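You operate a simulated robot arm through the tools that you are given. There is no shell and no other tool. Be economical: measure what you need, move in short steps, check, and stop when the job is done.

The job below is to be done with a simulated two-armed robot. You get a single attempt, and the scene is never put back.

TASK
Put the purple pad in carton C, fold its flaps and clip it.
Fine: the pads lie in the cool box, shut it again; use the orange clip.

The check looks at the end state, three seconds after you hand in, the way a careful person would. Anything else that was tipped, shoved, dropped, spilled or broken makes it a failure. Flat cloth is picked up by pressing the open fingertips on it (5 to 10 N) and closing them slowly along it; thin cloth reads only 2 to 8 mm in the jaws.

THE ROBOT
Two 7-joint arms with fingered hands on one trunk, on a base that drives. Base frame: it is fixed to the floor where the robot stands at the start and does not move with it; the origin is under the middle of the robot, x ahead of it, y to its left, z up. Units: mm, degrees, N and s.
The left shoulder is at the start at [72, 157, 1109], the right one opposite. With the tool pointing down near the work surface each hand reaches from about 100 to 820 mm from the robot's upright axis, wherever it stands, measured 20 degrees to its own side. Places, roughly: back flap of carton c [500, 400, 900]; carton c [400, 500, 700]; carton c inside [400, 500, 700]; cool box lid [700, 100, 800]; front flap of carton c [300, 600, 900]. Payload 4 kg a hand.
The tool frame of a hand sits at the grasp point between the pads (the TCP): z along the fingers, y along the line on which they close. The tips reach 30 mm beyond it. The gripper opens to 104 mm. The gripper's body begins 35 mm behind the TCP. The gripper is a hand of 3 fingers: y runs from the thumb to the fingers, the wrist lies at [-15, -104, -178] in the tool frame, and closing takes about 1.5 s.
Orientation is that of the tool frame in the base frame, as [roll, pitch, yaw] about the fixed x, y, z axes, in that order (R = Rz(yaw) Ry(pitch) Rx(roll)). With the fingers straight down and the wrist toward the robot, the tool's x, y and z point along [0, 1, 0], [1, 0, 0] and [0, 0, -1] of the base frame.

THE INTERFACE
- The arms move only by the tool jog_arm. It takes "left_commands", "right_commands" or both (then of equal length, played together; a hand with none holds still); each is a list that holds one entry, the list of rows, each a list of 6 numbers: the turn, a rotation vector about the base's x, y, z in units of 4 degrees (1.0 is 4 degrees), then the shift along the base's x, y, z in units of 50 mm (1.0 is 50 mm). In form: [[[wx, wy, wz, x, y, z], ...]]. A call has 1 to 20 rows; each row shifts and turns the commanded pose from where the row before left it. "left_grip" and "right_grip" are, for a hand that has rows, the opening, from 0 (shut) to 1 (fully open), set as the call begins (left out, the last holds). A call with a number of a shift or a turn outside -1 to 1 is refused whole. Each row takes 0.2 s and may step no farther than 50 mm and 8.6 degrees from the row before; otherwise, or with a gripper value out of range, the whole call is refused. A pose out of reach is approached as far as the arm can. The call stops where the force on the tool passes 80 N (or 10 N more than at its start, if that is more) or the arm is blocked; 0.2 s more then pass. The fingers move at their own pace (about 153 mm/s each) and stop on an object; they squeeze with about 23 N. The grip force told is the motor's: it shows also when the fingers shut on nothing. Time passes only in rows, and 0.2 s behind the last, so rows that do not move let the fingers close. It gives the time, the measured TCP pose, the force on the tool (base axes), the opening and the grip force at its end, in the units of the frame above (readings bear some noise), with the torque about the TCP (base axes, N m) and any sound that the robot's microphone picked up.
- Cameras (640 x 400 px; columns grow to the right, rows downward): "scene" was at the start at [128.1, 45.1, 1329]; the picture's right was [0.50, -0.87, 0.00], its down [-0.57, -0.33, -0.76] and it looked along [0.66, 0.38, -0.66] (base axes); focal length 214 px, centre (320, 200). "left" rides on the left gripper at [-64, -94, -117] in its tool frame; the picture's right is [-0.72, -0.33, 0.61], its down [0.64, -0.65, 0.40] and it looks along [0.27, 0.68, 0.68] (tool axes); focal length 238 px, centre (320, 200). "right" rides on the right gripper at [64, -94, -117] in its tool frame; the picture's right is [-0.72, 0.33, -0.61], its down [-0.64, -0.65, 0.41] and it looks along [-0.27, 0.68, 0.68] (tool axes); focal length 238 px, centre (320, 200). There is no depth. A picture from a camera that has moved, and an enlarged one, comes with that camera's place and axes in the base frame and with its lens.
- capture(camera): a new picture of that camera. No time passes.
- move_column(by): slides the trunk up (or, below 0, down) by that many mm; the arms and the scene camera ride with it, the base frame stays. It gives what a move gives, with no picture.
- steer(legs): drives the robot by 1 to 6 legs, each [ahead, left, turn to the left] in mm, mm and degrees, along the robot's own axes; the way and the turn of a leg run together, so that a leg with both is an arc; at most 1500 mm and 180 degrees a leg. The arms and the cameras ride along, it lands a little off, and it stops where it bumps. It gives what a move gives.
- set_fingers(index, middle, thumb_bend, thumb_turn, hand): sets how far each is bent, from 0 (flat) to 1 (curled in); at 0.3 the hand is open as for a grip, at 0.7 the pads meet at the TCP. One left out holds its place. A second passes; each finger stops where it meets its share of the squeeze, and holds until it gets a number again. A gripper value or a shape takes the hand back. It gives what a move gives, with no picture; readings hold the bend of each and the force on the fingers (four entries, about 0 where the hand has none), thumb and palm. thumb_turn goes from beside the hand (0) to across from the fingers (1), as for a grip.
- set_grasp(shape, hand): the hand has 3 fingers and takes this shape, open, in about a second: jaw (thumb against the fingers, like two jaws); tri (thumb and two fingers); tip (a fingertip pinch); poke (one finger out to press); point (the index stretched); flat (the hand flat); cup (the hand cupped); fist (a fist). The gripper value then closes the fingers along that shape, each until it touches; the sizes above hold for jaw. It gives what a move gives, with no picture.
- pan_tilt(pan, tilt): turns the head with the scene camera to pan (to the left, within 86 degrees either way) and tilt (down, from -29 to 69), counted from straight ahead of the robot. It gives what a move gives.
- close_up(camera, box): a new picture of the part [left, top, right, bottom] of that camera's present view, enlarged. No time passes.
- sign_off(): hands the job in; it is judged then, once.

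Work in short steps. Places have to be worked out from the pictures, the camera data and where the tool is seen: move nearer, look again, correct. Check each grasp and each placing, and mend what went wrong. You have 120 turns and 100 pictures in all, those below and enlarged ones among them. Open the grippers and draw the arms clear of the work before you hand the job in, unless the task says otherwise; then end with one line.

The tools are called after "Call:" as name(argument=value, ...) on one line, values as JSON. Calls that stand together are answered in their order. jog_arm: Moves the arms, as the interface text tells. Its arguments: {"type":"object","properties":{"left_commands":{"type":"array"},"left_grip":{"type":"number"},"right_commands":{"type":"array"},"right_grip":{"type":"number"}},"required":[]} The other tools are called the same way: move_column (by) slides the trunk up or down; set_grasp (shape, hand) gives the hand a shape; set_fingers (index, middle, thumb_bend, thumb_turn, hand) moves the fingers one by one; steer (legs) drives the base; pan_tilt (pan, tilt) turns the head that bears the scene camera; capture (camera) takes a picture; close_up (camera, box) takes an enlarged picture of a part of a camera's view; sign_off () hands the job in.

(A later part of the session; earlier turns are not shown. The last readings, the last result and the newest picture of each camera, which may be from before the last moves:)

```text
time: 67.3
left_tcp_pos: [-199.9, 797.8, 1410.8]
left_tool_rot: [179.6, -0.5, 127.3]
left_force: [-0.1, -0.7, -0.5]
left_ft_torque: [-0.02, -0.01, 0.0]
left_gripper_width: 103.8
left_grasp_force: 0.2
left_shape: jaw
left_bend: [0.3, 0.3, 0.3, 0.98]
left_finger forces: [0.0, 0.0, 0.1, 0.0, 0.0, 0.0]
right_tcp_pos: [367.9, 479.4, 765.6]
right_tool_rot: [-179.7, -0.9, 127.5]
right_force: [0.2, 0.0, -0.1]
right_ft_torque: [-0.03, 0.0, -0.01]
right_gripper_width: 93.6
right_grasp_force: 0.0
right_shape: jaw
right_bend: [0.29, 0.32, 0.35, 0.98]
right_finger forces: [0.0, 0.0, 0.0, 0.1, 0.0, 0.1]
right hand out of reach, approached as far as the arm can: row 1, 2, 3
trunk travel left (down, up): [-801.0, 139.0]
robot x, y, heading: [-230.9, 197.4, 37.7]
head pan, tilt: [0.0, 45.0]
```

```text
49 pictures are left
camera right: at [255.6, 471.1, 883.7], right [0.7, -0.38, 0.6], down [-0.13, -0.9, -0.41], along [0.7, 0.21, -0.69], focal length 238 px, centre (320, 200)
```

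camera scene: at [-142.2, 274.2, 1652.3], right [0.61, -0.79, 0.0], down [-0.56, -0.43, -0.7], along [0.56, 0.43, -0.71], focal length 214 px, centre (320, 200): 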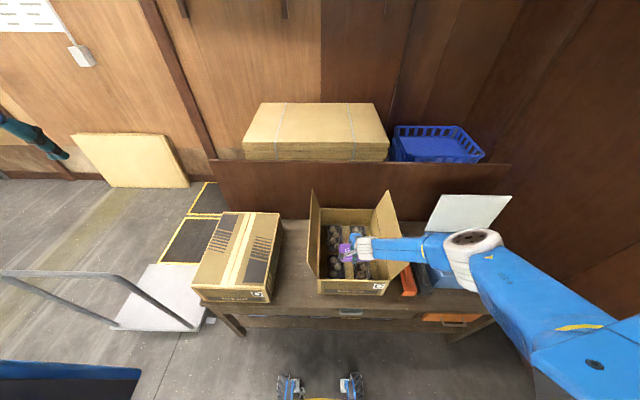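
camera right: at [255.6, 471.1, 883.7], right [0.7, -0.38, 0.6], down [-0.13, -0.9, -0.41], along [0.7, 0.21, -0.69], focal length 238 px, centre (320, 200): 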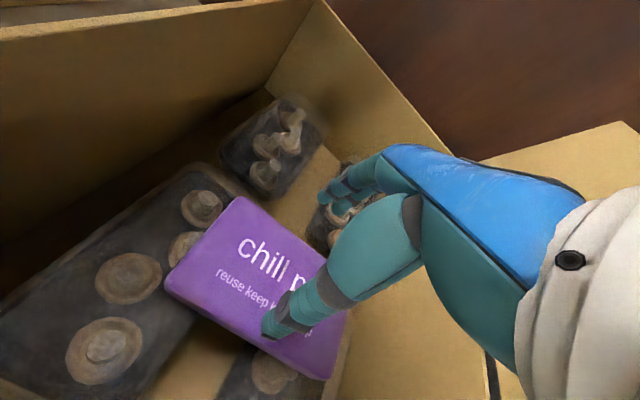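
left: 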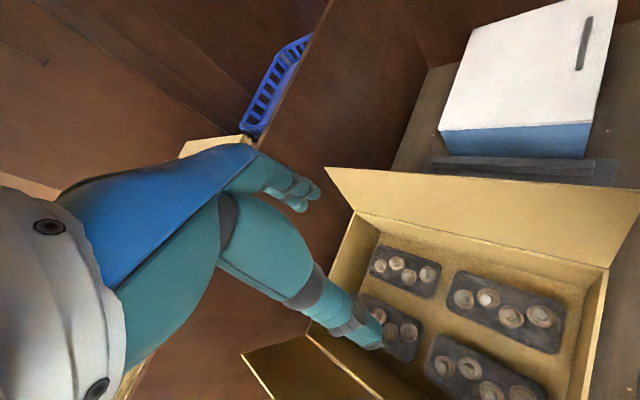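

The pad was left in place. I raise out with the trunk and look.

Call:
move_column(by=135)

Call:
capture(camera="right")

Call:
close_up(camera="scene", box=[280, 180, 520, 330])

```text
time: 68.9
left_tcp_pos: [-199.6, 798.2, 1546.0]
left_tool_rot: [179.6, -0.5, 127.3]
left_force: [0.1, 0.4, 0.2]
left_ft_torque: [0.02, 0.0, 0.02]
left_gripper_width: 103.6
left_grasp_force: 0.0
left_shape: jaw
left_bend: [0.3, 0.3, 0.3, 0.98]
left_finger forces: [0.0, 0.0, 0.0, 0.0, 0.1, 0.0]
right_tcp_pos: [367.5, 480.0, 900.5]
right_tool_rot: [-179.7, -0.7, 127.5]
right_force: [-0.6, -0.2, 0.2]
right_ft_torque: [-0.01, 0.05, 0.02]
right_gripper_width: 93.7
right_grasp_force: 0.0
right_shape: jaw
right_bend: [0.29, 0.32, 0.35, 0.98]
right_finger forces: [0.0, 0.1, 0.0, 0.1, 0.1, 0.1]
trunk travel left (down, up): [-936.0, 4.0]
robot x, y, heading: [-235.9, 200.8, 37.4]
head pan, tilt: [0.0, 45.0]
```

```text
48 pictures are left
camera right: at [255.2, 471.5, 1018.9], right [0.7, -0.38, 0.6], down [-0.13, -0.9, -0.41], along [0.7, 0.21, -0.69], focal length 238 px, centre (320, 200)
```

right: 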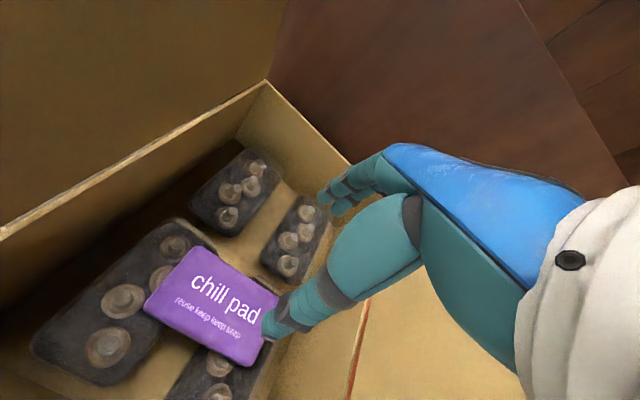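

```text
2.67 times, centred on (400, 255) of scene
camera zoom: at [-127.8, 285.4, 1734.0], right [0.61, -0.79, 0.0], down [-0.56, -0.43, -0.71], along [0.56, 0.43, -0.71], focal length 572 px, centre (107, 53)
```

zoom: 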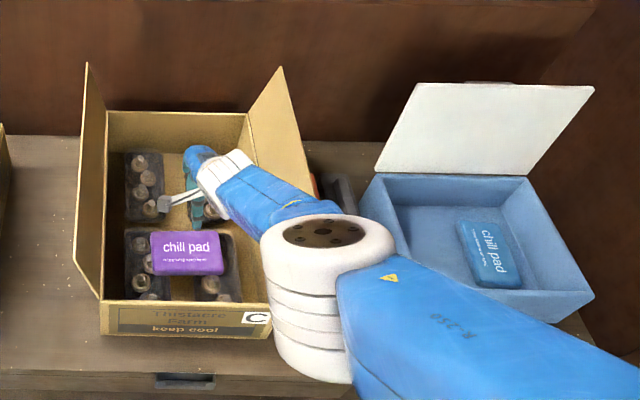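

The pad lies flat on the front trays. Now I draw the right arm up and back out of the carton, then lower the trunk to a working height and inspect the clips.

Call:
jog_arm(right_commands=[[[0, 0, 0, 0, 0, 0.8], [0, 0, 0, 0, 0, 0.8], [0, 0, 0, 0, 0, 0.8], [0, 0, 0, 0, 0, 0.8], [0, 0, 0, -0.6, -0.46, 0], [0, 0, 0, -0.6, -0.46, 0], [0, 0, 0, -0.6, -0.46, 0], [0, 0, 0, -0.6, -0.46, 0], [0, 0, 0, -0.6, -0.46, 0], [0, 0, 0, 0, -0.9, 0], [0, 0, 0, 0, -0.9, 0], [0, 0, 0, 0, -0.9, 0], [0, 0, 0, 0, 0, 0]]])

Call:
move_column(by=-180)

Call:
capture(camera="scene")

Call:
capture(camera="right")

```text
time: 71.7
left_tcp_pos: [-197.2, 790.7, 1546.9]
left_tool_rot: [179.5, -0.7, 127.3]
left_force: [-0.3, -0.3, 0.0]
left_ft_torque: [0.05, 0.0, -0.02]
left_gripper_width: 103.7
left_grasp_force: 0.0
left_shape: jaw
left_bend: [0.3, 0.3, 0.3, 0.98]
left_finger forces: [0.0, 0.0, 0.0, 0.1, 0.1, 0.0]
right_tcp_pos: [308.5, 322.8, 1046.6]
right_tool_rot: [-179.6, -2.2, 128.3]
right_force: [0.1, 0.2, 0.3]
right_ft_torque: [0.0, -0.01, -0.04]
right_gripper_width: 93.4
right_grasp_force: 0.0
right_shape: jaw
right_bend: [0.29, 0.32, 0.35, 0.98]
right_finger forces: [0.0, 0.1, 0.1, 0.0, 0.1, 0.2]
right hand out of reach, approached as far as the arm can: row 1, 2, 8, 9, 10, 11, 12
trunk travel left (down, up): [-936.0, 4.0]
robot x, y, heading: [-235.2, 199.3, 37.6]
head pan, tilt: [0.0, 45.0]
```

```text
time: 73.7
left_tcp_pos: [-199.8, 797.0, 1365.2]
left_tool_rot: [179.6, -0.5, 127.3]
left_force: [-0.7, -0.8, -0.2]
left_ft_torque: [0.0, -0.03, 0.0]
left_gripper_width: 103.7
left_grasp_force: 0.0
left_shape: jaw
left_bend: [0.3, 0.3, 0.3, 0.98]
left_finger forces: [0.0, 0.1, 0.0, 0.1, 0.0, 0.0]
right_tcp_pos: [307.2, 326.6, 865.6]
right_tool_rot: [-179.6, -2.0, 128.3]
right_force: [0.2, -0.4, 0.5]
right_ft_torque: [0.0, -0.02, 0.0]
right_gripper_width: 93.8
right_grasp_force: 0.1
right_shape: jaw
right_bend: [0.29, 0.32, 0.35, 0.98]
right_finger forces: [0.0, 0.0, 0.1, 0.0, 0.1, 0.0]
trunk travel left (down, up): [-756.0, 184.0]
robot x, y, heading: [-233.3, 198.9, 37.1]
head pan, tilt: [0.0, 45.0]
```

```text
46 pictures are left
camera scene: at [-127.8, 283.1, 1554.1], right [0.61, -0.79, 0.0], down [-0.56, -0.43, -0.71], along [0.56, 0.43, -0.71], focal length 214 px, centre (320, 200)
```

scene: 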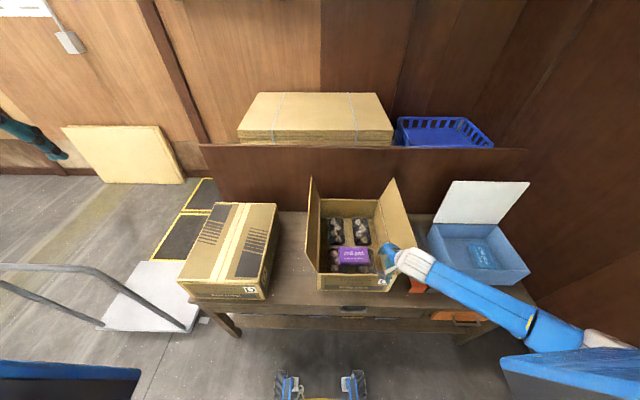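

```text
45 pictures are left
camera right: at [196.9, 316.0, 985.0], right [0.72, -0.38, 0.59], down [-0.13, -0.9, -0.42], along [0.68, 0.23, -0.69], focal length 238 px, centre (320, 200)
```

right: 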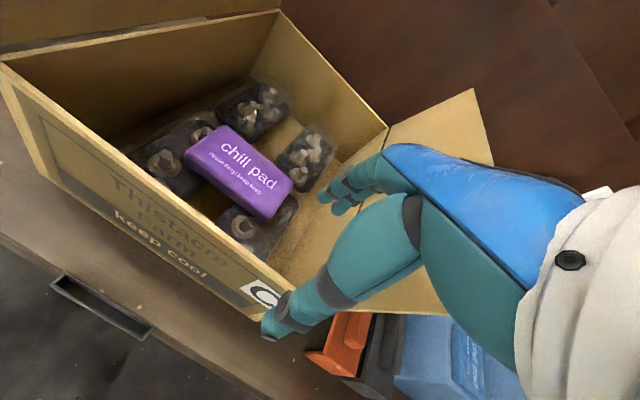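

Close-up of the clips' ends and the pad from this angle.

Call:
close_up(camera="right", box=[230, 280, 430, 400])

```text
3.20 times, centred on (330, 340) of right
camera zoom: at [196.9, 316.0, 985.0], right [0.72, -0.38, 0.59], down [-0.13, -0.9, -0.42], along [0.68, 0.23, -0.69], focal length 763 px, centre (288, -248)
```

zoom: 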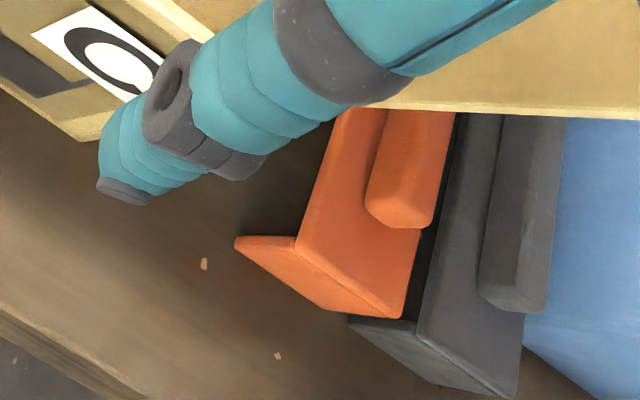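

Seen from here, the clip is a bracket: a top bar with a ridge handle and legs hanging down at both ends — about 310 long, so it spans across the carton's width (~284) with the legs outside the side walls. First I fold the flaps; I raise the right hand, close it, drive 60 mm ahead, and go around to the outside of the right flap.

Call:
jog_arm(right_commands=[[[0, 0, 0, 0, 0, 0.9], [0, 0, 0, 0, 0, 0.9], [0, 0, 0, 0, 0, 0.9], [0, 0, 0, 0, 0, 0.9], [0, 0, 0, 0, 0, 0]]], right_grip=0)

Call:
steer(legs=[[60, 0, 0]])

Call:
jog_arm(right_commands=[[[0, 0, 0, 0.63, -0.63, 0], [0, 0, 0, 0.63, -0.63, 0], [0, 0, 0, 0.63, -0.63, 0], [0, 0, 0, 0.63, -0.63, 0], [0, 0, 0, 0, 0, 0]]])

Call:
capture(camera="scene")

```text
time: 74.9
left_tcp_pos: [-199.8, 796.8, 1366.5]
left_tool_rot: [179.6, -0.4, 127.3]
left_force: [0.1, 1.1, 0.2]
left_ft_torque: [0.0, 0.0, 0.0]
left_gripper_width: 104.1
left_grasp_force: 0.0
left_shape: jaw
left_bend: [0.3, 0.3, 0.3, 0.98]
left_finger forces: [0.1, 0.0, 0.0, 0.0, 0.0, 0.1]
right_tcp_pos: [308.2, 327.3, 1045.7]
right_tool_rot: [-179.5, -2.0, 128.3]
right_force: [-0.7, 0.5, -0.3]
right_ft_torque: [0.01, -0.02, -0.01]
right_gripper_width: 0.2
right_grasp_force: 23.2
right_shape: jaw
right_bend: [0.7, 0.7, 0.45, 1.0]
right_finger forces: [0.0, 0.0, 0.0, 0.0, 0.1, 0.1]
trunk travel left (down, up): [-756.0, 184.0]
robot x, y, heading: [-234.8, 202.4, 37.7]
head pan, tilt: [0.0, 45.0]
```

```text
time: 75.9
left_tcp_pos: [-163.7, 825.6, 1368.3]
left_tool_rot: [179.0, -0.5, 127.3]
left_force: [0.4, 0.1, 0.1]
left_ft_torque: [0.0, -0.02, -0.05]
left_gripper_width: 103.8
left_grasp_force: 0.0
left_shape: jaw
left_bend: [0.3, 0.3, 0.3, 0.98]
left_finger forces: [0.1, 0.0, 0.0, 0.1, 0.0, 0.0]
right_tcp_pos: [348.5, 356.9, 1049.4]
right_tool_rot: [179.9, -1.9, 128.4]
right_force: [-0.2, -0.9, 0.0]
right_ft_torque: [0.04, -0.02, -0.04]
right_gripper_width: 0.0
right_grasp_force: 22.7
right_shape: jaw
right_bend: [0.7, 0.7, 0.45, 1.0]
right_finger forces: [0.1, 0.1, 0.0, 0.0, 0.0, 0.2]
trunk travel left (down, up): [-756.0, 184.0]
robot x, y, heading: [-185.6, 237.8, 37.3]
head pan, tilt: [0.0, 45.0]
```

```text
time: 77.1
left_tcp_pos: [-152.3, 833.0, 1366.4]
left_tool_rot: [179.5, -0.5, 127.3]
left_force: [0.9, -0.2, 0.4]
left_ft_torque: [0.02, -0.01, 0.0]
left_gripper_width: 103.7
left_grasp_force: 0.0
left_shape: jaw
left_bend: [0.3, 0.3, 0.3, 0.98]
left_finger forces: [0.1, 0.1, 0.0, 0.0, 0.0, 0.0]
right_tcp_pos: [481.5, 237.0, 1045.1]
right_tool_rot: [-179.6, -2.0, 128.3]
right_force: [0.1, 0.7, 0.3]
right_ft_torque: [-0.01, -0.01, 0.03]
right_gripper_width: 0.0
right_grasp_force: 22.8
right_shape: jaw
right_bend: [0.7, 0.7, 0.45, 1.0]
right_finger forces: [0.1, 0.0, 0.0, 0.0, 0.0, 0.1]
trunk travel left (down, up): [-756.0, 184.0]
robot x, y, heading: [-186.8, 239.2, 37.3]
head pan, tilt: [0.0, 45.0]
```

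```text
43 pictures are left
camera scene: at [-79.2, 318.8, 1554.0], right [0.61, -0.79, 0.0], down [-0.56, -0.43, -0.71], along [0.56, 0.43, -0.71], focal length 214 px, centre (320, 200)
```

scene: 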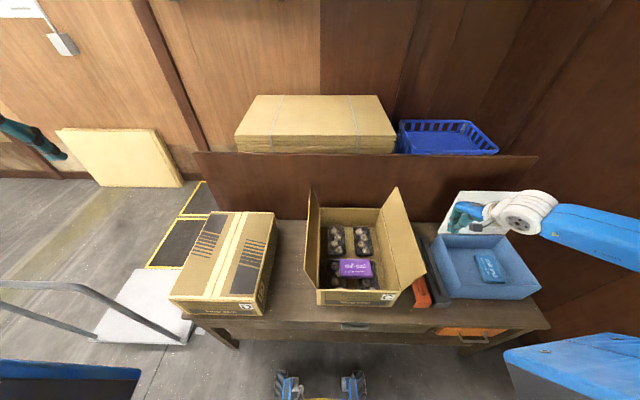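

The closed hand is outside the right flap (left −105). I move a little further in and down so the fingers are alongside the flap's upper part.

Call:
jog_arm(right_commands=[[[0, 0, 0, 0.4, 0.3, -0.6], [0, 0, 0, 0.4, 0.3, -0.6], [0, 0, 0, 0, 0, -0.7], [0, 0, 0, 0, 0, -0.7], [0, 0, 0, 0, 0, 0]]])

Call:
close_up(camera="scene", box=[290, 160, 550, 320])

```text
time: 78.3
left_tcp_pos: [-152.3, 832.9, 1365.0]
left_tool_rot: [179.7, -0.4, 127.2]
left_force: [-0.1, -0.3, 0.4]
left_ft_torque: [0.01, -0.01, -0.02]
left_gripper_width: 104.0
left_grasp_force: 0.0
left_shape: jaw
left_bend: [0.3, 0.3, 0.3, 0.98]
left_finger forces: [0.1, 0.0, 0.0, 0.0, 0.0, 0.0]
right_tcp_pos: [521.0, 265.8, 914.6]
right_tool_rot: [-179.6, -2.0, 128.4]
right_force: [-0.4, 0.9, 0.1]
right_ft_torque: [0.05, -0.01, -0.05]
right_gripper_width: 0.0
right_grasp_force: 23.0
right_shape: jaw
right_bend: [0.7, 0.7, 0.45, 1.0]
right_finger forces: [0.0, 0.0, 0.0, 0.0, 0.0, 0.0]
trunk travel left (down, up): [-756.0, 184.0]
robot x, y, heading: [-189.6, 235.1, 37.4]
head pan, tilt: [0.0, 45.0]
```

```text
2.46 times, centred on (420, 240) of scene
camera zoom: at [-78.5, 320.0, 1553.9], right [0.61, -0.79, 0.0], down [-0.56, -0.43, -0.71], along [0.56, 0.43, -0.71], focal length 528 px, centre (74, 102)
```

zoom: 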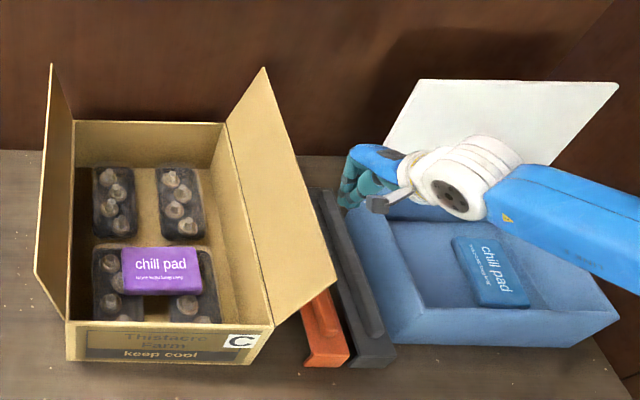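

The fingers are beside the flap's outer face. I push it inward along an arc about its hinge down to about 30°.

Call:
jog_arm(right_commands=[[[0, 0, 0, -0.332, 0.432, 0.025], [0, 0, 0, -0.332, 0.432, 0.025], [0, 0, 0, -0.332, 0.432, 0.025], [0, 0, 0, -0.332, 0.432, 0.025], [0, 0, 0, -0.14, 0.182, -0.03], [0, 0, 0, -0.14, 0.182, -0.03], [0, 0, 0, -0.146, 0.19, -0.07], [0, 0, 0, -0.146, 0.19, -0.07], [0, 0, 0, -0.134, 0.174, -0.12], [0, 0, 0, -0.134, 0.174, -0.12], [0, 0, 0, -0.097, 0.127, -0.18], [0, 0, 0, -0.097, 0.127, -0.18], [0, 0, 0, 0, 0, 0]]])

Call:
close_up(camera="scene", box=[270, 150, 550, 320])

```text
time: 81.1
left_tcp_pos: [-152.8, 833.0, 1364.6]
left_tool_rot: [179.6, -0.5, 127.3]
left_force: [-0.1, -0.1, 0.2]
left_ft_torque: [-0.03, 0.02, 0.02]
left_gripper_width: 103.6
left_grasp_force: 0.0
left_shape: jaw
left_bend: [0.3, 0.3, 0.3, 0.98]
left_finger forces: [0.0, 0.0, 0.0, 0.0, 0.0, 0.0]
right_tcp_pos: [402.5, 421.4, 880.1]
right_tool_rot: [-179.6, -1.9, 128.4]
right_force: [-0.1, -0.1, 0.2]
right_ft_torque: [-0.03, -0.01, 0.03]
right_gripper_width: 0.1
right_grasp_force: 22.8
right_shape: jaw
right_bend: [0.7, 0.7, 0.46, 1.0]
right_finger forces: [0.1, 0.0, 0.1, 0.0, 0.1, 0.0]
trunk travel left (down, up): [-756.0, 184.0]
robot x, y, heading: [-191.4, 237.7, 37.5]
head pan, tilt: [0.0, 45.0]
```

```text
2.29 times, centred on (410, 235) of scene
camera zoom: at [-80.0, 319.9, 1554.0], right [0.61, -0.79, 0.0], down [-0.56, -0.43, -0.71], along [0.56, 0.43, -0.71], focal length 490 px, centre (114, 120)
```

zoom: 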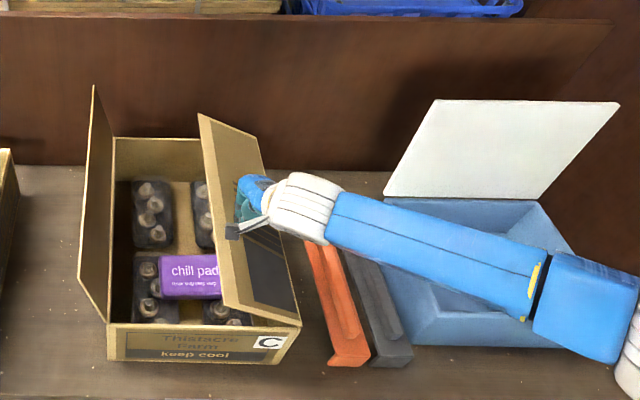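

It folds easily with almost no force. I continue down to nearly flat.

Call:
jog_arm(right_commands=[[[0, 0, 0, -0.055, 0.071, -0.14], [0, 0, 0, -0.055, 0.071, -0.14], [0, 0, 0, -0.037, 0.048, -0.16], [0, 0, 0, -0.037, 0.048, -0.16], [0, 0, 0, -0.012, 0.016, -0.12], [0, 0, 0, -0.012, 0.016, -0.12], [0, 0, 0, 0, 0, 0]]])

Call:
close_up(camera="scene", box=[270, 150, 550, 320])

```text
time: 82.7
left_tcp_pos: [-154.6, 832.9, 1365.6]
left_tool_rot: [179.6, -0.6, 127.4]
left_force: [0.0, 0.1, -0.9]
left_ft_torque: [-0.01, -0.02, -0.02]
left_gripper_width: 103.6
left_grasp_force: 0.0
left_shape: jaw
left_bend: [0.3, 0.3, 0.3, 0.98]
left_finger forces: [0.1, 0.0, 0.0, 0.0, 0.0, 0.0]
right_tcp_pos: [391.7, 433.0, 838.0]
right_tool_rot: [-179.7, -1.9, 128.4]
right_force: [0.6, 0.1, 0.0]
right_ft_torque: [-0.01, 0.0, 0.0]
right_gripper_width: 0.0
right_grasp_force: 23.0
right_shape: jaw
right_bend: [0.7, 0.7, 0.46, 1.0]
right_finger forces: [0.1, 0.0, 0.0, 0.0, 0.0, 0.0]
trunk travel left (down, up): [-756.0, 184.0]
robot x, y, heading: [-185.8, 236.4, 37.6]
head pan, tilt: [0.0, 45.0]
```

```text
2.29 times, centred on (410, 235) of scene
camera zoom: at [-80.0, 320.0, 1554.0], right [0.61, -0.79, 0.0], down [-0.56, -0.43, -0.71], along [0.56, 0.43, -0.71], focal length 490 px, centre (114, 120)
```

zoom: 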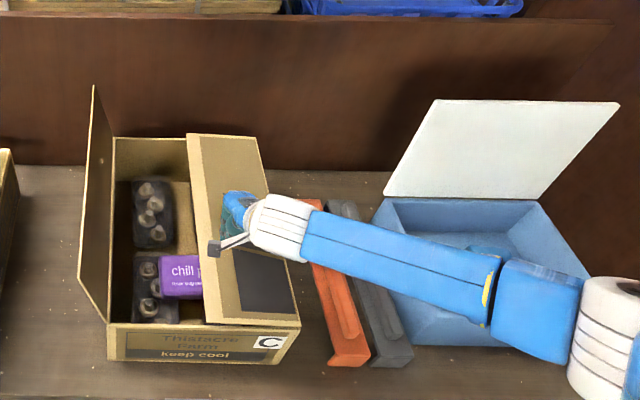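

Nearly flat. I press down another 12 mm gently to find where it seats.

Call:
jog_arm(right_commands=[[[0, 0, 0, 0, 0, -0.08], [0, 0, 0, 0, 0, -0.08], [0, 0, 0, 0, 0, -0.08], [0, 0, 0, 0, 0, 0]]])

```text
time: 83.7
left_tcp_pos: [-156.8, 831.4, 1366.0]
left_tool_rot: [179.6, -0.4, 127.2]
left_force: [0.5, 0.0, -0.3]
left_ft_torque: [0.0, 0.02, 0.04]
left_gripper_width: 103.8
left_grasp_force: 0.0
left_shape: jaw
left_bend: [0.3, 0.3, 0.3, 0.98]
left_finger forces: [0.0, 0.0, 0.1, 0.0, 0.0, 0.0]
right_tcp_pos: [391.9, 433.9, 831.1]
right_tool_rot: [179.9, -1.9, 128.3]
right_force: [4.0, -0.3, 25.0]
right_ft_torque: [-0.09, -0.1, 0.01]
right_gripper_width: 0.1
right_grasp_force: 22.8
right_shape: jaw
right_bend: [0.7, 0.7, 0.46, 1.0]
right_finger forces: [0.0, 0.1, 0.0, 0.0, 0.0, 0.0]
trunk travel left (down, up): [-756.0, 184.0]
robot x, y, heading: [-186.9, 235.7, 37.6]
head pan, tilt: [0.0, 45.0]
```

Seated at z≈801. I lift the hand off to see whether the flap stays down.

Call:
jog_arm(right_commands=[[[0, 0, 0, 0, 0, 0.3], [0, 0, 0, 0, 0, 0.6], [0, 0, 0, 0, 0, 0.8], [0, 0, 0, 0, 0, 0.8], [0, 0, 0, 0.15, -0.2, 0.8], [0, 0, 0, 0.3, -0.39, 0.6], [0, 0, 0, 0.3, -0.39, 0], [0, 0, 0, 0.3, -0.39, 0], [0, 0, 0, 0, 0, 0]]])

Call:
close_up(camera="scene", box=[270, 150, 550, 320])

```text
time: 85.7
left_tcp_pos: [-153.0, 831.5, 1366.6]
left_tool_rot: [179.5, -0.6, 127.2]
left_force: [0.1, -0.7, 0.3]
left_ft_torque: [-0.02, -0.02, -0.04]
left_gripper_width: 103.7
left_grasp_force: 0.2
left_shape: jaw
left_bend: [0.3, 0.3, 0.3, 0.98]
left_finger forces: [0.0, 0.0, 0.0, 0.1, 0.0, 0.0]
right_tcp_pos: [444.4, 366.0, 1019.7]
right_tool_rot: [-179.7, -2.0, 128.4]
right_force: [-0.1, -0.3, -0.6]
right_ft_torque: [-0.03, 0.02, 0.01]
right_gripper_width: 0.1
right_grasp_force: 23.4
right_shape: jaw
right_bend: [0.7, 0.7, 0.46, 1.0]
right_finger forces: [0.1, 0.0, 0.0, 0.1, 0.1, 0.0]
trunk travel left (down, up): [-756.0, 184.0]
robot x, y, heading: [-189.1, 238.7, 37.3]
head pan, tilt: [0.0, 45.0]
```

```text
2.29 times, centred on (410, 235) of scene
camera zoom: at [-79.8, 319.0, 1554.1], right [0.61, -0.79, 0.0], down [-0.56, -0.43, -0.71], along [0.56, 0.43, -0.71], focal length 490 px, centre (114, 120)
```

zoom: 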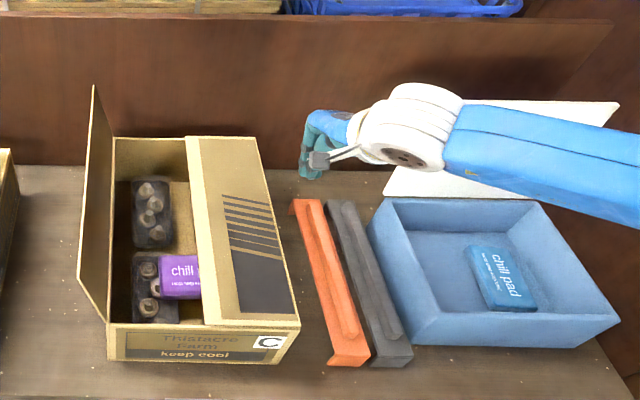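

The flap stays closed. Now the left hand: closed, over to the outside of the left flap (away 575, left 430), then down partway.

Call:
jog_arm(left_commands=[[[0, 0, 0, 0.694, -0.28, 0], [0, 0, 0, 0.694, -0.28, 0], [0, 0, 0, 0.694, -0.28, 0], [0, 0, 0, 0.694, -0.28, 0], [0, 0, 0, 0.694, -0.28, 0], [0, 0, 0, 0.694, -0.28, 0], [0, 0, 0, 0.694, -0.28, 0], [0, 0, 0, 0.694, -0.28, 0], [0, 0, 0, 0.694, -0.28, 0], [0, 0, 0, 0.694, -0.28, 0], [0, 0, 0, 0, 0, -0.9], [0, 0, 0, 0, 0, -0.9], [0, 0, 0, 0, 0, -0.9], [0, 0, 0, 0, 0, -0.9], [0, 0, 0, 0, 0, -0.9], [0, 0, 0, 0, 0, -0.9], [0, 0, 0, 0, 0, -0.9], [0, 0, 0, 0, 0, 0]]], left_grip=0)

Call:
close_up(camera="scene", box=[150, 120, 430, 320])

```text
time: 89.5
left_tcp_pos: [194.4, 691.8, 1051.2]
left_tool_rot: [179.6, -0.8, 127.3]
left_force: [-0.3, -1.1, 0.0]
left_ft_torque: [-0.03, -0.01, 0.01]
left_gripper_width: 0.0
left_grasp_force: 23.0
left_shape: jaw
left_bend: [0.7, 0.7, 0.46, 1.0]
left_finger forces: [0.0, 0.0, 0.0, 0.0, 0.0, 0.0]
right_tcp_pos: [443.7, 364.1, 1020.1]
right_tool_rot: [-179.6, -2.1, 128.4]
right_force: [0.2, -0.3, -0.9]
right_ft_torque: [0.03, -0.02, 0.0]
right_gripper_width: 0.0
right_grasp_force: 23.3
right_shape: jaw
right_bend: [0.7, 0.7, 0.46, 1.0]
right_finger forces: [0.0, 0.0, 0.1, 0.0, 0.0, 0.0]
trunk travel left (down, up): [-756.0, 184.0]
robot x, y, heading: [-187.4, 236.7, 37.5]
head pan, tilt: [0.0, 45.0]
```

```text
2.00 times, centred on (290, 220) of scene
camera zoom: at [-77.7, 318.3, 1554.0], right [0.61, -0.79, 0.0], down [-0.56, -0.43, -0.71], along [0.56, 0.43, -0.71], focal length 429 px, centre (380, 160)
```

zoom: 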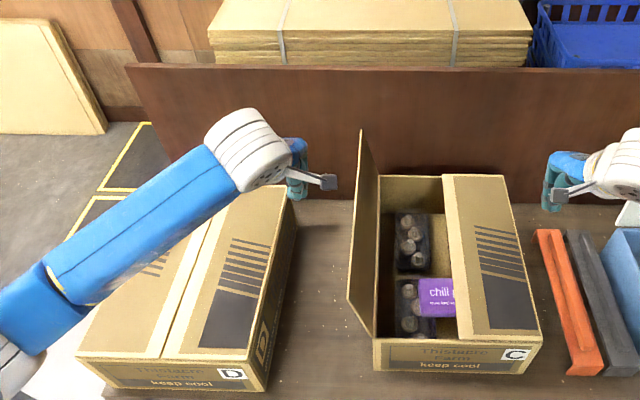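

The left hand is outside the left flap. I lower it to the same height as before and fold this flap with the mirrored arc.

Call:
jog_arm(left_commands=[[[0, 0, 0, 0, 0, -0.9], [0, 0, 0, 0, 0, -0.9], [0, 0, 0, 0, 0, -0.9], [0, 0, 0, 0.362, -0.472, 0.025], [0, 0, 0, 0.362, -0.472, 0.025], [0, 0, 0, 0.362, -0.472, 0.025], [0, 0, 0, 0.362, -0.472, 0.025], [0, 0, 0, 0.14, -0.182, -0.03], [0, 0, 0, 0.14, -0.182, -0.03], [0, 0, 0, 0.146, -0.19, -0.07], [0, 0, 0, 0.146, -0.19, -0.07], [0, 0, 0, 0.134, -0.174, -0.12], [0, 0, 0, 0.134, -0.174, -0.12], [0, 0, 0, 0.097, -0.127, -0.18], [0, 0, 0, 0.097, -0.127, -0.18], [0, 0, 0, 0, 0, 0]]])

Call:
close_up(camera="scene", box=[150, 120, 430, 320])

```text
time: 92.9
left_tcp_pos: [318.2, 533.1, 880.3]
left_tool_rot: [179.7, -0.7, 127.4]
left_force: [-0.4, -0.2, -0.1]
left_ft_torque: [0.0, -0.01, 0.02]
left_gripper_width: 0.0
left_grasp_force: 23.1
left_shape: jaw
left_bend: [0.7, 0.7, 0.46, 1.0]
left_finger forces: [0.0, 0.0, 0.0, 0.0, 0.1, 0.0]
right_tcp_pos: [445.0, 364.2, 1019.2]
right_tool_rot: [-179.6, -2.1, 128.4]
right_force: [0.2, -0.5, 0.1]
right_ft_torque: [-0.02, -0.02, 0.0]
right_gripper_width: 0.0
right_grasp_force: 23.1
right_shape: jaw
right_bend: [0.7, 0.7, 0.46, 1.0]
right_finger forces: [0.0, 0.1, 0.1, 0.0, 0.0, 0.1]
trunk travel left (down, up): [-756.0, 184.0]
robot x, y, heading: [-187.3, 235.6, 37.3]
head pan, tilt: [0.0, 45.0]
```

```text
2.00 times, centred on (290, 220) of scene
camera zoom: at [-76.7, 317.0, 1553.9], right [0.61, -0.79, 0.0], down [-0.56, -0.43, -0.71], along [0.56, 0.43, -0.71], focal length 429 px, centre (380, 160)
```

zoom: 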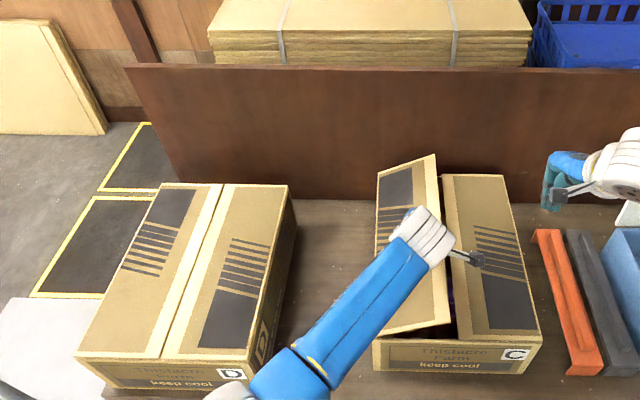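

Folding well. I finish the arc down to flat and a light press.

Call:
jog_arm(left_commands=[[[0, 0, 0, 0.055, -0.071, -0.14], [0, 0, 0, 0.055, -0.071, -0.14], [0, 0, 0, 0.037, -0.048, -0.16], [0, 0, 0, 0.037, -0.048, -0.16], [0, 0, 0, 0.012, -0.016, -0.12], [0, 0, 0, 0.012, -0.016, -0.12], [0, 0, 0, 0, 0, -0.08], [0, 0, 0, 0, 0, -0.06], [0, 0, 0, 0, 0, 0]]])

Call:
jog_arm(left_commands=[[[0, 0, 0, 0, 0, 0.3], [0, 0, 0, 0, 0, 0.7], [0, 0, 0, 0, 0, 0.9], [0, 0, 0, 0, 0, 0.9], [0, 0, 0, -0.36, 0.47, 0.7], [0, 0, 0, -0.36, 0.47, 0.5], [0, 0, 0, -0.48, 0.63, 0], [0, 0, 0, -0.48, 0.63, 0], [0, 0, 0, -0.48, 0.63, 0], [0, 0, 0, -0.48, 0.63, 0], [0, 0, 0, -0.48, 0.63, 0], [0, 0, 0, 0, 0, 0]]])

Call:
close_up(camera="scene", box=[270, 170, 450, 320])

```text
time: 95.1
left_tcp_pos: [317.2, 566.2, 829.7]
left_tool_rot: [177.4, -3.4, 128.8]
left_force: [-7.5, -10.5, 30.7]
left_ft_torque: [-0.35, 0.33, 0.03]
left_gripper_width: 0.1
left_grasp_force: 23.2
left_shape: jaw
left_bend: [0.7, 0.7, 0.46, 1.0]
left_finger forces: [0.0, 0.1, 0.0, 0.1, 57.0, 0.1]
right_tcp_pos: [441.5, 367.4, 1021.9]
right_tool_rot: [-179.6, -1.8, 128.4]
right_force: [0.4, 1.0, 0.0]
right_ft_torque: [-0.03, 0.01, 0.04]
right_gripper_width: 0.0
right_grasp_force: 23.0
right_shape: jaw
right_bend: [0.7, 0.7, 0.46, 1.0]
right_finger forces: [0.1, 0.0, 0.0, 0.1, 0.0, 0.1]
trunk travel left (down, up): [-756.0, 184.0]
robot x, y, heading: [-189.4, 233.7, 37.4]
head pan, tilt: [0.0, 45.0]
stopped in row 9 (left hand): the arm was blocked; the commanded pose is now the measured one
```

```text
time: 97.7
left_tcp_pos: [158.3, 770.7, 1026.0]
left_tool_rot: [178.1, -3.5, 128.9]
left_force: [-0.1, -0.3, -0.6]
left_ft_torque: [0.02, 0.01, -0.01]
left_gripper_width: 0.2
left_grasp_force: 23.3
left_shape: jaw
left_bend: [0.7, 0.7, 0.46, 1.0]
left_finger forces: [0.1, 0.0, 0.0, 0.0, 0.0, 0.0]
right_tcp_pos: [443.1, 366.7, 1020.7]
right_tool_rot: [-179.6, -1.9, 128.3]
right_force: [0.4, 0.2, 1.0]
right_ft_torque: [-0.03, 0.05, 0.03]
right_gripper_width: 0.0
right_grasp_force: 23.4
right_shape: jaw
right_bend: [0.7, 0.7, 0.46, 1.0]
right_finger forces: [0.0, 0.1, 0.0, 0.0, 0.0, 0.1]
trunk travel left (down, up): [-756.0, 184.0]
robot x, y, heading: [-187.2, 239.5, 37.6]
head pan, tilt: [0.0, 45.0]
```

```text
2.67 times, centred on (360, 245) of scene
camera zoom: at [-78.1, 317.9, 1554.0], right [0.61, -0.79, 0.0], down [-0.56, -0.43, -0.71], along [0.56, 0.43, -0.71], focal length 572 px, centre (213, 80)
```

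zoom: 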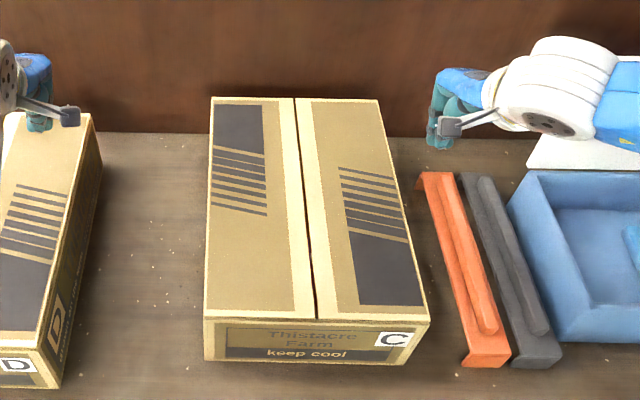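

Both flaps lie flat and meet in the middle. Next the orange clip: I shift the base 100 mm right, turn the right hand by −90° and place it over the clip's ridge (away ≈597, left ≈−103).

Call:
steer(legs=[[0, -100, 0]])

Call:
jog_arm(right_commands=[[[0, 0, -1, 0, 0, 0], [0, 0, -1, 0, 0, 0], [0, 0, -1, 0, 0, 0], [0, 0, -1, 0, 0, 0], [0, 0, -1, 0, 0, 0], [0, 0, -1, 0, 0, 0], [0, 0, -1, 0, 0, 0], [0, 0, -1, 0, 0, 0], [0, 0, -1, 0, 0, 0], [0, 0, -1, 0, 0, 0], [0, 0, -1, 0, 0, 0], [0, 0, -1, 0, 0, 0], [0, 0, -1, 0, 0, 0], [0, 0, -1, 0, 0, 0], [0, 0, -1, 0, 0, 0], [0, 0, -1, 0, 0, 0], [0, 0, -1, 0, 0, 0], [0, 0, -1, 0, 0, 0], [0, 0, -1, 0, 0, 0], [0, 0, -1, 0, 0, 0]]], right_grip=0.7)

Call:
capture(camera="right")

```text
time: 98.8
left_tcp_pos: [199.7, 716.2, 1019.9]
left_tool_rot: [178.2, -2.3, 129.1]
left_force: [-1.5, 1.5, 0.3]
left_ft_torque: [-0.05, -0.07, -0.02]
left_gripper_width: 0.2
left_grasp_force: 22.7
left_shape: jaw
left_bend: [0.7, 0.7, 0.46, 1.0]
left_finger forces: [0.0, 0.0, 0.0, 0.0, 0.0, 0.1]
right_tcp_pos: [483.9, 313.9, 1027.9]
right_tool_rot: [-179.6, -0.6, 128.6]
right_force: [-0.9, 0.2, 0.5]
right_ft_torque: [-0.09, -0.09, -0.03]
right_gripper_width: 0.0
right_grasp_force: 22.4
right_shape: jaw
right_bend: [0.7, 0.7, 0.46, 1.0]
right_finger forces: [0.0, 0.0, 0.0, 0.0, 0.1, 0.0]
trunk travel left (down, up): [-756.0, 184.0]
robot x, y, heading: [-135.5, 161.2, 37.3]
head pan, tilt: [0.0, 45.0]
```

```text
time: 103.0
left_tcp_pos: [211.4, 698.7, 1026.2]
left_tool_rot: [178.1, -3.7, 129.3]
left_force: [-0.1, -0.7, -0.1]
left_ft_torque: [0.01, -0.01, 0.0]
left_gripper_width: 0.0
left_grasp_force: 23.0
left_shape: jaw
left_bend: [0.7, 0.7, 0.46, 1.0]
left_finger forces: [0.1, 0.1, 0.0, 0.0, 0.0, 0.0]
right_tcp_pos: [495.8, 294.3, 1022.7]
right_tool_rot: [-179.8, -1.7, 48.6]
right_force: [0.1, -0.2, -0.2]
right_ft_torque: [-0.02, -0.03, 0.0]
right_gripper_width: 72.6
right_grasp_force: 0.0
right_shape: jaw
right_bend: [0.27, 0.37, 0.58, 0.99]
right_finger forces: [0.0, 0.0, 0.1, 0.0, 0.1, 0.1]
trunk travel left (down, up): [-756.0, 184.0]
robot x, y, heading: [-128.7, 160.3, 37.3]
head pan, tilt: [0.0, 45.0]
```

```text
35 pictures are left
camera right: at [466.3, 401.8, 1141.2], right [-0.24, -0.77, 0.59], down [-0.91, -0.04, -0.42], along [0.35, -0.64, -0.69], focal length 238 px, centre (320, 200)
```

right: 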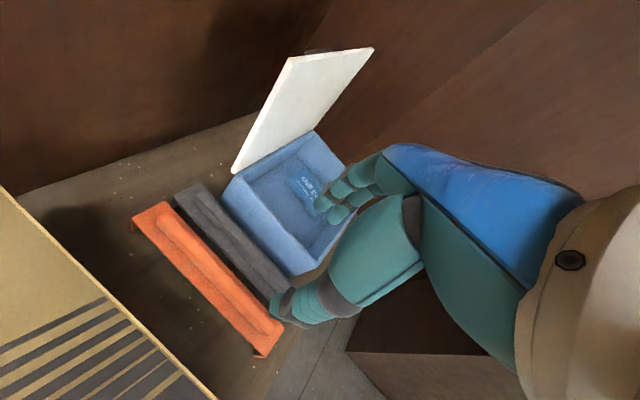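

The clip is indeed a bar with legs at both ends; its ridge centre comes out near away 590, left −108. I finish the turn, centre over it, and go down to z≈850.

Call:
jog_arm(right_commands=[[[0, 0, -1, 0.25, -0.135, -0.6], [0, 0, -1, 0.25, -0.135, -0.6], [0, 0, -0.78, 0.26, -0.136, -0.6], [0, 0, 0, 0, 0, -0.8], [0, 0, 0, 0, 0, -0.8], [0, 0, 0, 0, 0, 0]]])

Call:
capture(camera="right")

Call:
close_up(camera="scene", box=[270, 170, 490, 320])

```text
time: 104.5
left_tcp_pos: [212.0, 697.3, 1026.3]
left_tool_rot: [178.0, -3.5, 129.2]
left_force: [-0.2, 0.7, 0.0]
left_ft_torque: [0.01, 0.0, 0.02]
left_gripper_width: 0.0
left_grasp_force: 22.8
left_shape: jaw
left_bend: [0.7, 0.7, 0.46, 1.0]
left_finger forces: [0.0, 0.0, 0.0, 0.0, 0.1, 0.1]
right_tcp_pos: [534.1, 275.5, 852.0]
right_tool_rot: [-179.8, -1.9, 37.5]
right_force: [-0.6, -0.5, 0.1]
right_ft_torque: [-0.02, 0.01, 0.0]
right_gripper_width: 72.9
right_grasp_force: 0.1
right_shape: jaw
right_bend: [0.27, 0.37, 0.58, 0.99]
right_finger forces: [0.0, 0.0, 0.0, 0.0, 0.0, 0.0]
trunk travel left (down, up): [-756.0, 184.0]
robot x, y, heading: [-127.5, 165.0, 37.9]
head pan, tilt: [0.0, 45.0]
```

```text
34 pictures are left
camera right: at [525.3, 385.4, 971.3], right [-0.39, -0.71, 0.59], down [-0.9, 0.14, -0.42], along [0.22, -0.69, -0.69], focal length 238 px, centre (320, 200)
```

right: 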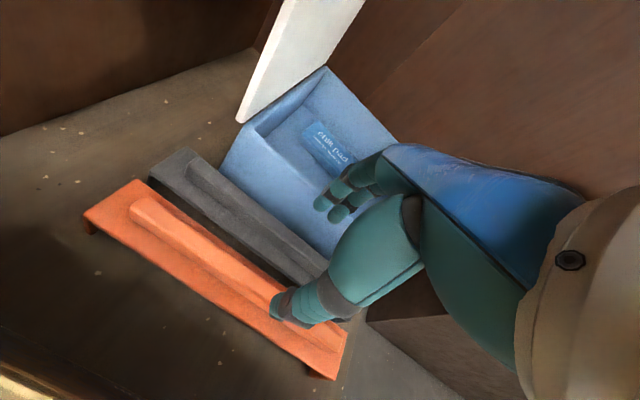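

```text
2.67 times, centred on (380, 245) of scene
camera zoom: at [-20.3, 243.3, 1554.0], right [0.61, -0.79, 0.0], down [-0.56, -0.43, -0.71], along [0.56, 0.43, -0.71], focal length 572 px, centre (160, 80)
```

zoom: 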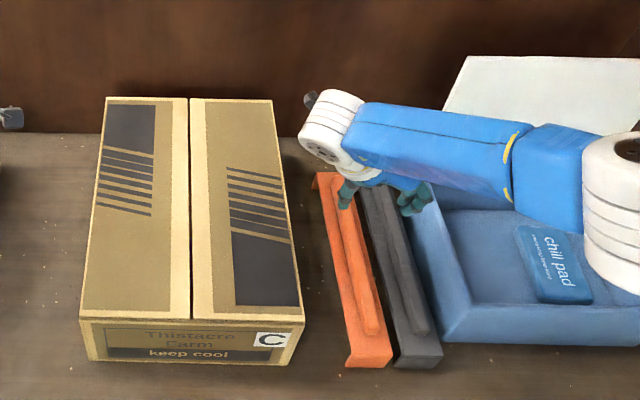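

Clip spans away 435–746, left −71…−137, plate top z≈700, ridge at left ≈−101. I narrow the opening, shift 5 mm, and descend to z≈745.

Call:
jog_arm(right_commands=[[[0, 0, 0, -0.06, 0.08, -0.5], [0, 0, 0, 0, 0, -0.5], [0, 0, 0, 0, 0, -0.5], [0, 0, 0, 0, 0, -0.4], [0, 0, 0, 0, 0, -0.2], [0, 0, 0, 0, 0, 0]]], right_grip=0.52)

Call:
close_up(camera="right", box=[120, 120, 440, 340])

```text
time: 105.8
left_tcp_pos: [212.0, 698.2, 1026.9]
left_tool_rot: [178.1, -3.6, 129.3]
left_force: [-0.2, -0.2, -0.7]
left_ft_torque: [-0.01, -0.02, 0.01]
left_gripper_width: 0.0
left_grasp_force: 23.3
left_shape: jaw
left_bend: [0.7, 0.7, 0.46, 1.0]
left_finger forces: [0.0, 0.0, 0.0, 0.0, 0.0, 0.1]
right_tcp_pos: [529.8, 276.7, 748.0]
right_tool_rot: [-179.8, -1.9, 37.5]
right_force: [-0.2, -0.4, -0.6]
right_ft_torque: [0.03, -0.01, 0.0]
right_gripper_width: 54.4
right_grasp_force: 0.0
right_shape: jaw
right_bend: [0.74, 0.44, 0.68, 1.0]
right_finger forces: [0.0, 0.0, 0.1, 0.0, 0.0, 0.0]
right hand out of reach, approached as far as the arm can: row 5
trunk travel left (down, up): [-756.0, 184.0]
robot x, y, heading: [-130.7, 162.1, 37.5]
head pan, tilt: [0.0, 45.0]
```

```text
1.82 times, centred on (280, 230) of right
camera zoom: at [520.7, 386.6, 867.3], right [-0.39, -0.71, 0.59], down [-0.9, 0.14, -0.42], along [0.22, -0.69, -0.69], focal length 433 px, centre (393, 146)
```

zoom: 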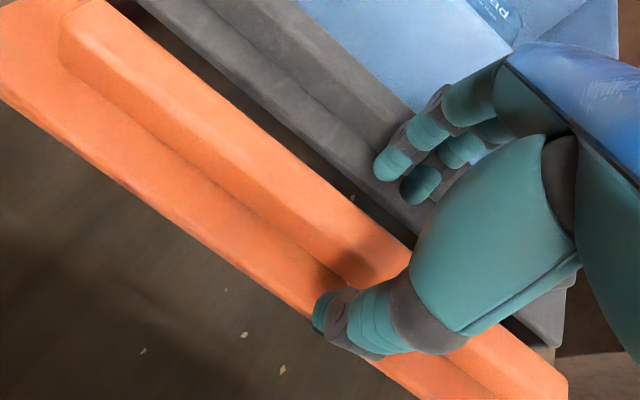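

The fingers straddle the ridge. The arm is at its low limit, so I narrow a bit and lower the trunk by 12 mm.

Call:
jog_arm(right_commands=[[[0, 0, 0, 0, 0, 0], [0, 0, 0, 0, 0, 0]]], right_grip=0.43)

Call:
move_column(by=-12)

```text
time: 106.5
left_tcp_pos: [212.6, 697.9, 1026.7]
left_tool_rot: [178.1, -3.7, 129.2]
left_force: [-0.2, -0.3, 0.2]
left_ft_torque: [0.0, 0.0, 0.0]
left_gripper_width: 0.1
left_grasp_force: 23.0
left_shape: jaw
left_bend: [0.7, 0.7, 0.46, 1.0]
left_finger forces: [0.0, 0.0, 0.1, 0.0, 0.1, 0.1]
right_tcp_pos: [529.8, 276.3, 749.4]
right_tool_rot: [-179.8, -1.8, 37.5]
right_force: [0.0, -0.1, -0.3]
right_ft_torque: [-0.02, 0.02, -0.03]
right_gripper_width: 45.2
right_grasp_force: 0.0
right_shape: jaw
right_bend: [0.74, 0.47, 0.72, 1.0]
right_finger forces: [0.0, 0.1, 0.0, 0.1, 0.0, 0.0]
trunk travel left (down, up): [-756.0, 184.0]
robot x, y, heading: [-134.2, 160.6, 37.2]
head pan, tilt: [0.0, 45.0]
```

```text
time: 107.0
left_tcp_pos: [213.6, 697.5, 1013.6]
left_tool_rot: [178.0, -3.5, 129.3]
left_force: [-0.4, -0.3, 0.2]
left_ft_torque: [0.0, 0.01, 0.0]
left_gripper_width: 0.2
left_grasp_force: 23.2
left_shape: jaw
left_bend: [0.7, 0.7, 0.46, 1.0]
left_finger forces: [0.0, 0.0, 0.0, 0.1, 0.0, 0.1]
right_tcp_pos: [530.4, 275.9, 737.1]
right_tool_rot: [-179.7, -1.8, 37.5]
right_force: [-0.6, -0.4, -0.7]
right_ft_torque: [0.0, -0.02, 0.01]
right_gripper_width: 45.2
right_grasp_force: 0.1
right_shape: jaw
right_bend: [0.74, 0.47, 0.72, 1.0]
right_finger forces: [0.1, 0.1, 0.0, 0.0, 0.1, 0.1]
trunk travel left (down, up): [-744.0, 196.0]
robot x, y, heading: [-130.7, 160.3, 37.3]
head pan, tilt: [0.0, 45.0]
```

Still no contact at tips ≈707. Another 7 mm, then look.

Call:
move_column(by=-7)

Call:
close_up(camera="right", box=[200, 140, 440, 320])

```text
time: 107.6
left_tcp_pos: [213.0, 698.1, 1007.5]
left_tool_rot: [178.0, -3.6, 129.3]
left_force: [0.8, 0.1, -0.1]
left_ft_torque: [-0.03, 0.0, 0.0]
left_gripper_width: 0.0
left_grasp_force: 23.1
left_shape: jaw
left_bend: [0.7, 0.7, 0.46, 1.0]
left_finger forces: [0.0, 0.0, 0.0, 0.1, 0.1, 0.1]
right_tcp_pos: [529.8, 275.4, 729.6]
right_tool_rot: [-179.8, -1.8, 37.5]
right_force: [0.4, 0.2, -1.4]
right_ft_torque: [-0.01, -0.02, 0.0]
right_gripper_width: 45.3
right_grasp_force: 0.0
right_shape: jaw
right_bend: [0.74, 0.47, 0.72, 1.0]
right_finger forces: [0.0, 0.1, 0.0, 0.1, 0.1, 0.0]
trunk travel left (down, up): [-737.0, 203.0]
robot x, y, heading: [-129.3, 159.0, 37.7]
head pan, tilt: [0.0, 45.0]
```

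```text
2.22 times, centred on (320, 230) of right
camera zoom: at [521.1, 387.1, 848.0], right [-0.39, -0.71, 0.59], down [-0.9, 0.14, -0.42], along [0.22, -0.69, -0.69], focal length 530 px, centre (320, 133)
```

zoom: 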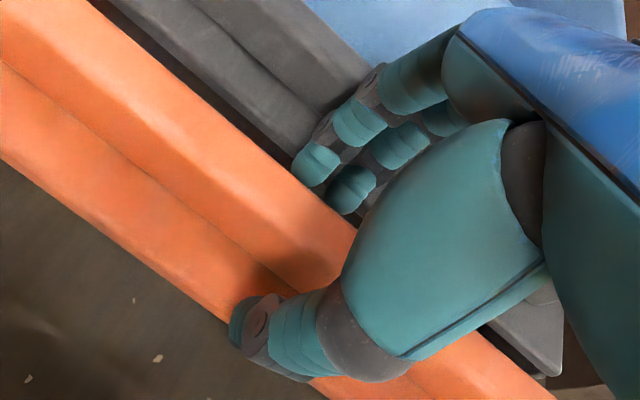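

Both sides straddle the ridge. I lower 6 mm more, then close.

Call:
move_column(by=-6)

Call:
jog_arm(right_commands=[[[0, 0, 0, 0, 0, 0], [0, 0, 0, 0, 0, 0], [0, 0, 0, 0, 0, 0], [0, 0, 0, 0, 0, 0], [0, 0, 0, 0, 0, 0], [0, 0, 0, 0, 0, 0]]], right_grip=0.0)

Call:
close_up(camera="right", box=[200, 140, 440, 320])

```text
time: 108.2
left_tcp_pos: [211.4, 697.5, 1001.6]
left_tool_rot: [178.0, -3.7, 129.2]
left_force: [0.5, -0.2, -0.1]
left_ft_torque: [0.0, 0.01, 0.02]
left_gripper_width: 0.1
left_grasp_force: 23.2
left_shape: jaw
left_bend: [0.7, 0.7, 0.46, 1.0]
left_finger forces: [0.0, 0.0, 0.1, 0.0, 0.0, 0.0]
right_tcp_pos: [531.5, 275.8, 724.5]
right_tool_rot: [-179.9, -1.9, 37.4]
right_force: [-0.1, -2.1, 4.2]
right_ft_torque: [-0.16, -0.02, -0.06]
right_gripper_width: 45.7
right_grasp_force: 0.1
right_shape: jaw
right_bend: [0.74, 0.47, 0.72, 1.0]
right_finger forces: [0.0, 4.1, 0.0, 0.0, 0.0, 0.1]
trunk travel left (down, up): [-731.0, 209.0]
robot x, y, heading: [-133.2, 158.7, 37.4]
head pan, tilt: [0.0, 45.0]
```

```text
time: 109.6
left_tcp_pos: [211.0, 697.9, 1000.9]
left_tool_rot: [178.0, -3.5, 129.2]
left_force: [-0.3, 0.4, 0.4]
left_ft_torque: [0.03, -0.02, 0.0]
left_gripper_width: 0.0
left_grasp_force: 22.9
left_shape: jaw
left_bend: [0.7, 0.7, 0.46, 1.0]
left_finger forces: [0.1, 0.0, 0.0, 0.0, 0.0, 0.0]
right_tcp_pos: [529.3, 276.1, 724.6]
right_tool_rot: [-179.8, -1.8, 37.6]
right_force: [-1.2, 1.7, 3.8]
right_ft_torque: [-0.01, -0.02, -0.02]
right_gripper_width: 20.1
right_grasp_force: 22.9
right_shape: jaw
right_bend: [0.75, 0.53, 0.74, 1.0]
right_finger forces: [14.8, 5.3, 0.1, 0.0, 21.8, 0.0]
trunk travel left (down, up): [-731.0, 209.0]
robot x, y, heading: [-125.4, 165.0, 37.5]
head pan, tilt: [0.0, 45.0]
```

```text
2.22 times, centred on (320, 230) of right
camera zoom: at [520.1, 386.9, 843.0], right [-0.39, -0.71, 0.59], down [-0.9, 0.14, -0.42], along [0.22, -0.69, -0.69], focal length 530 px, centre (320, 133)
```

zoom: 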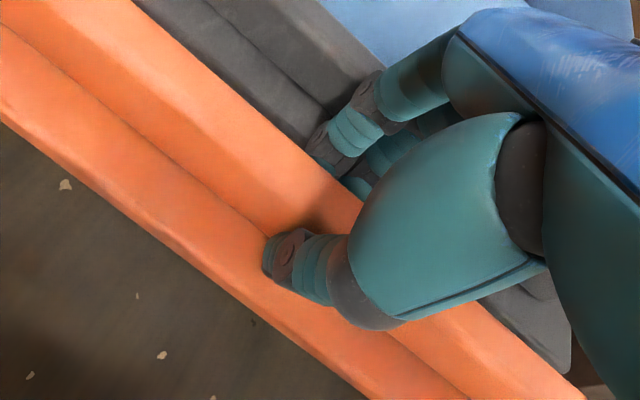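

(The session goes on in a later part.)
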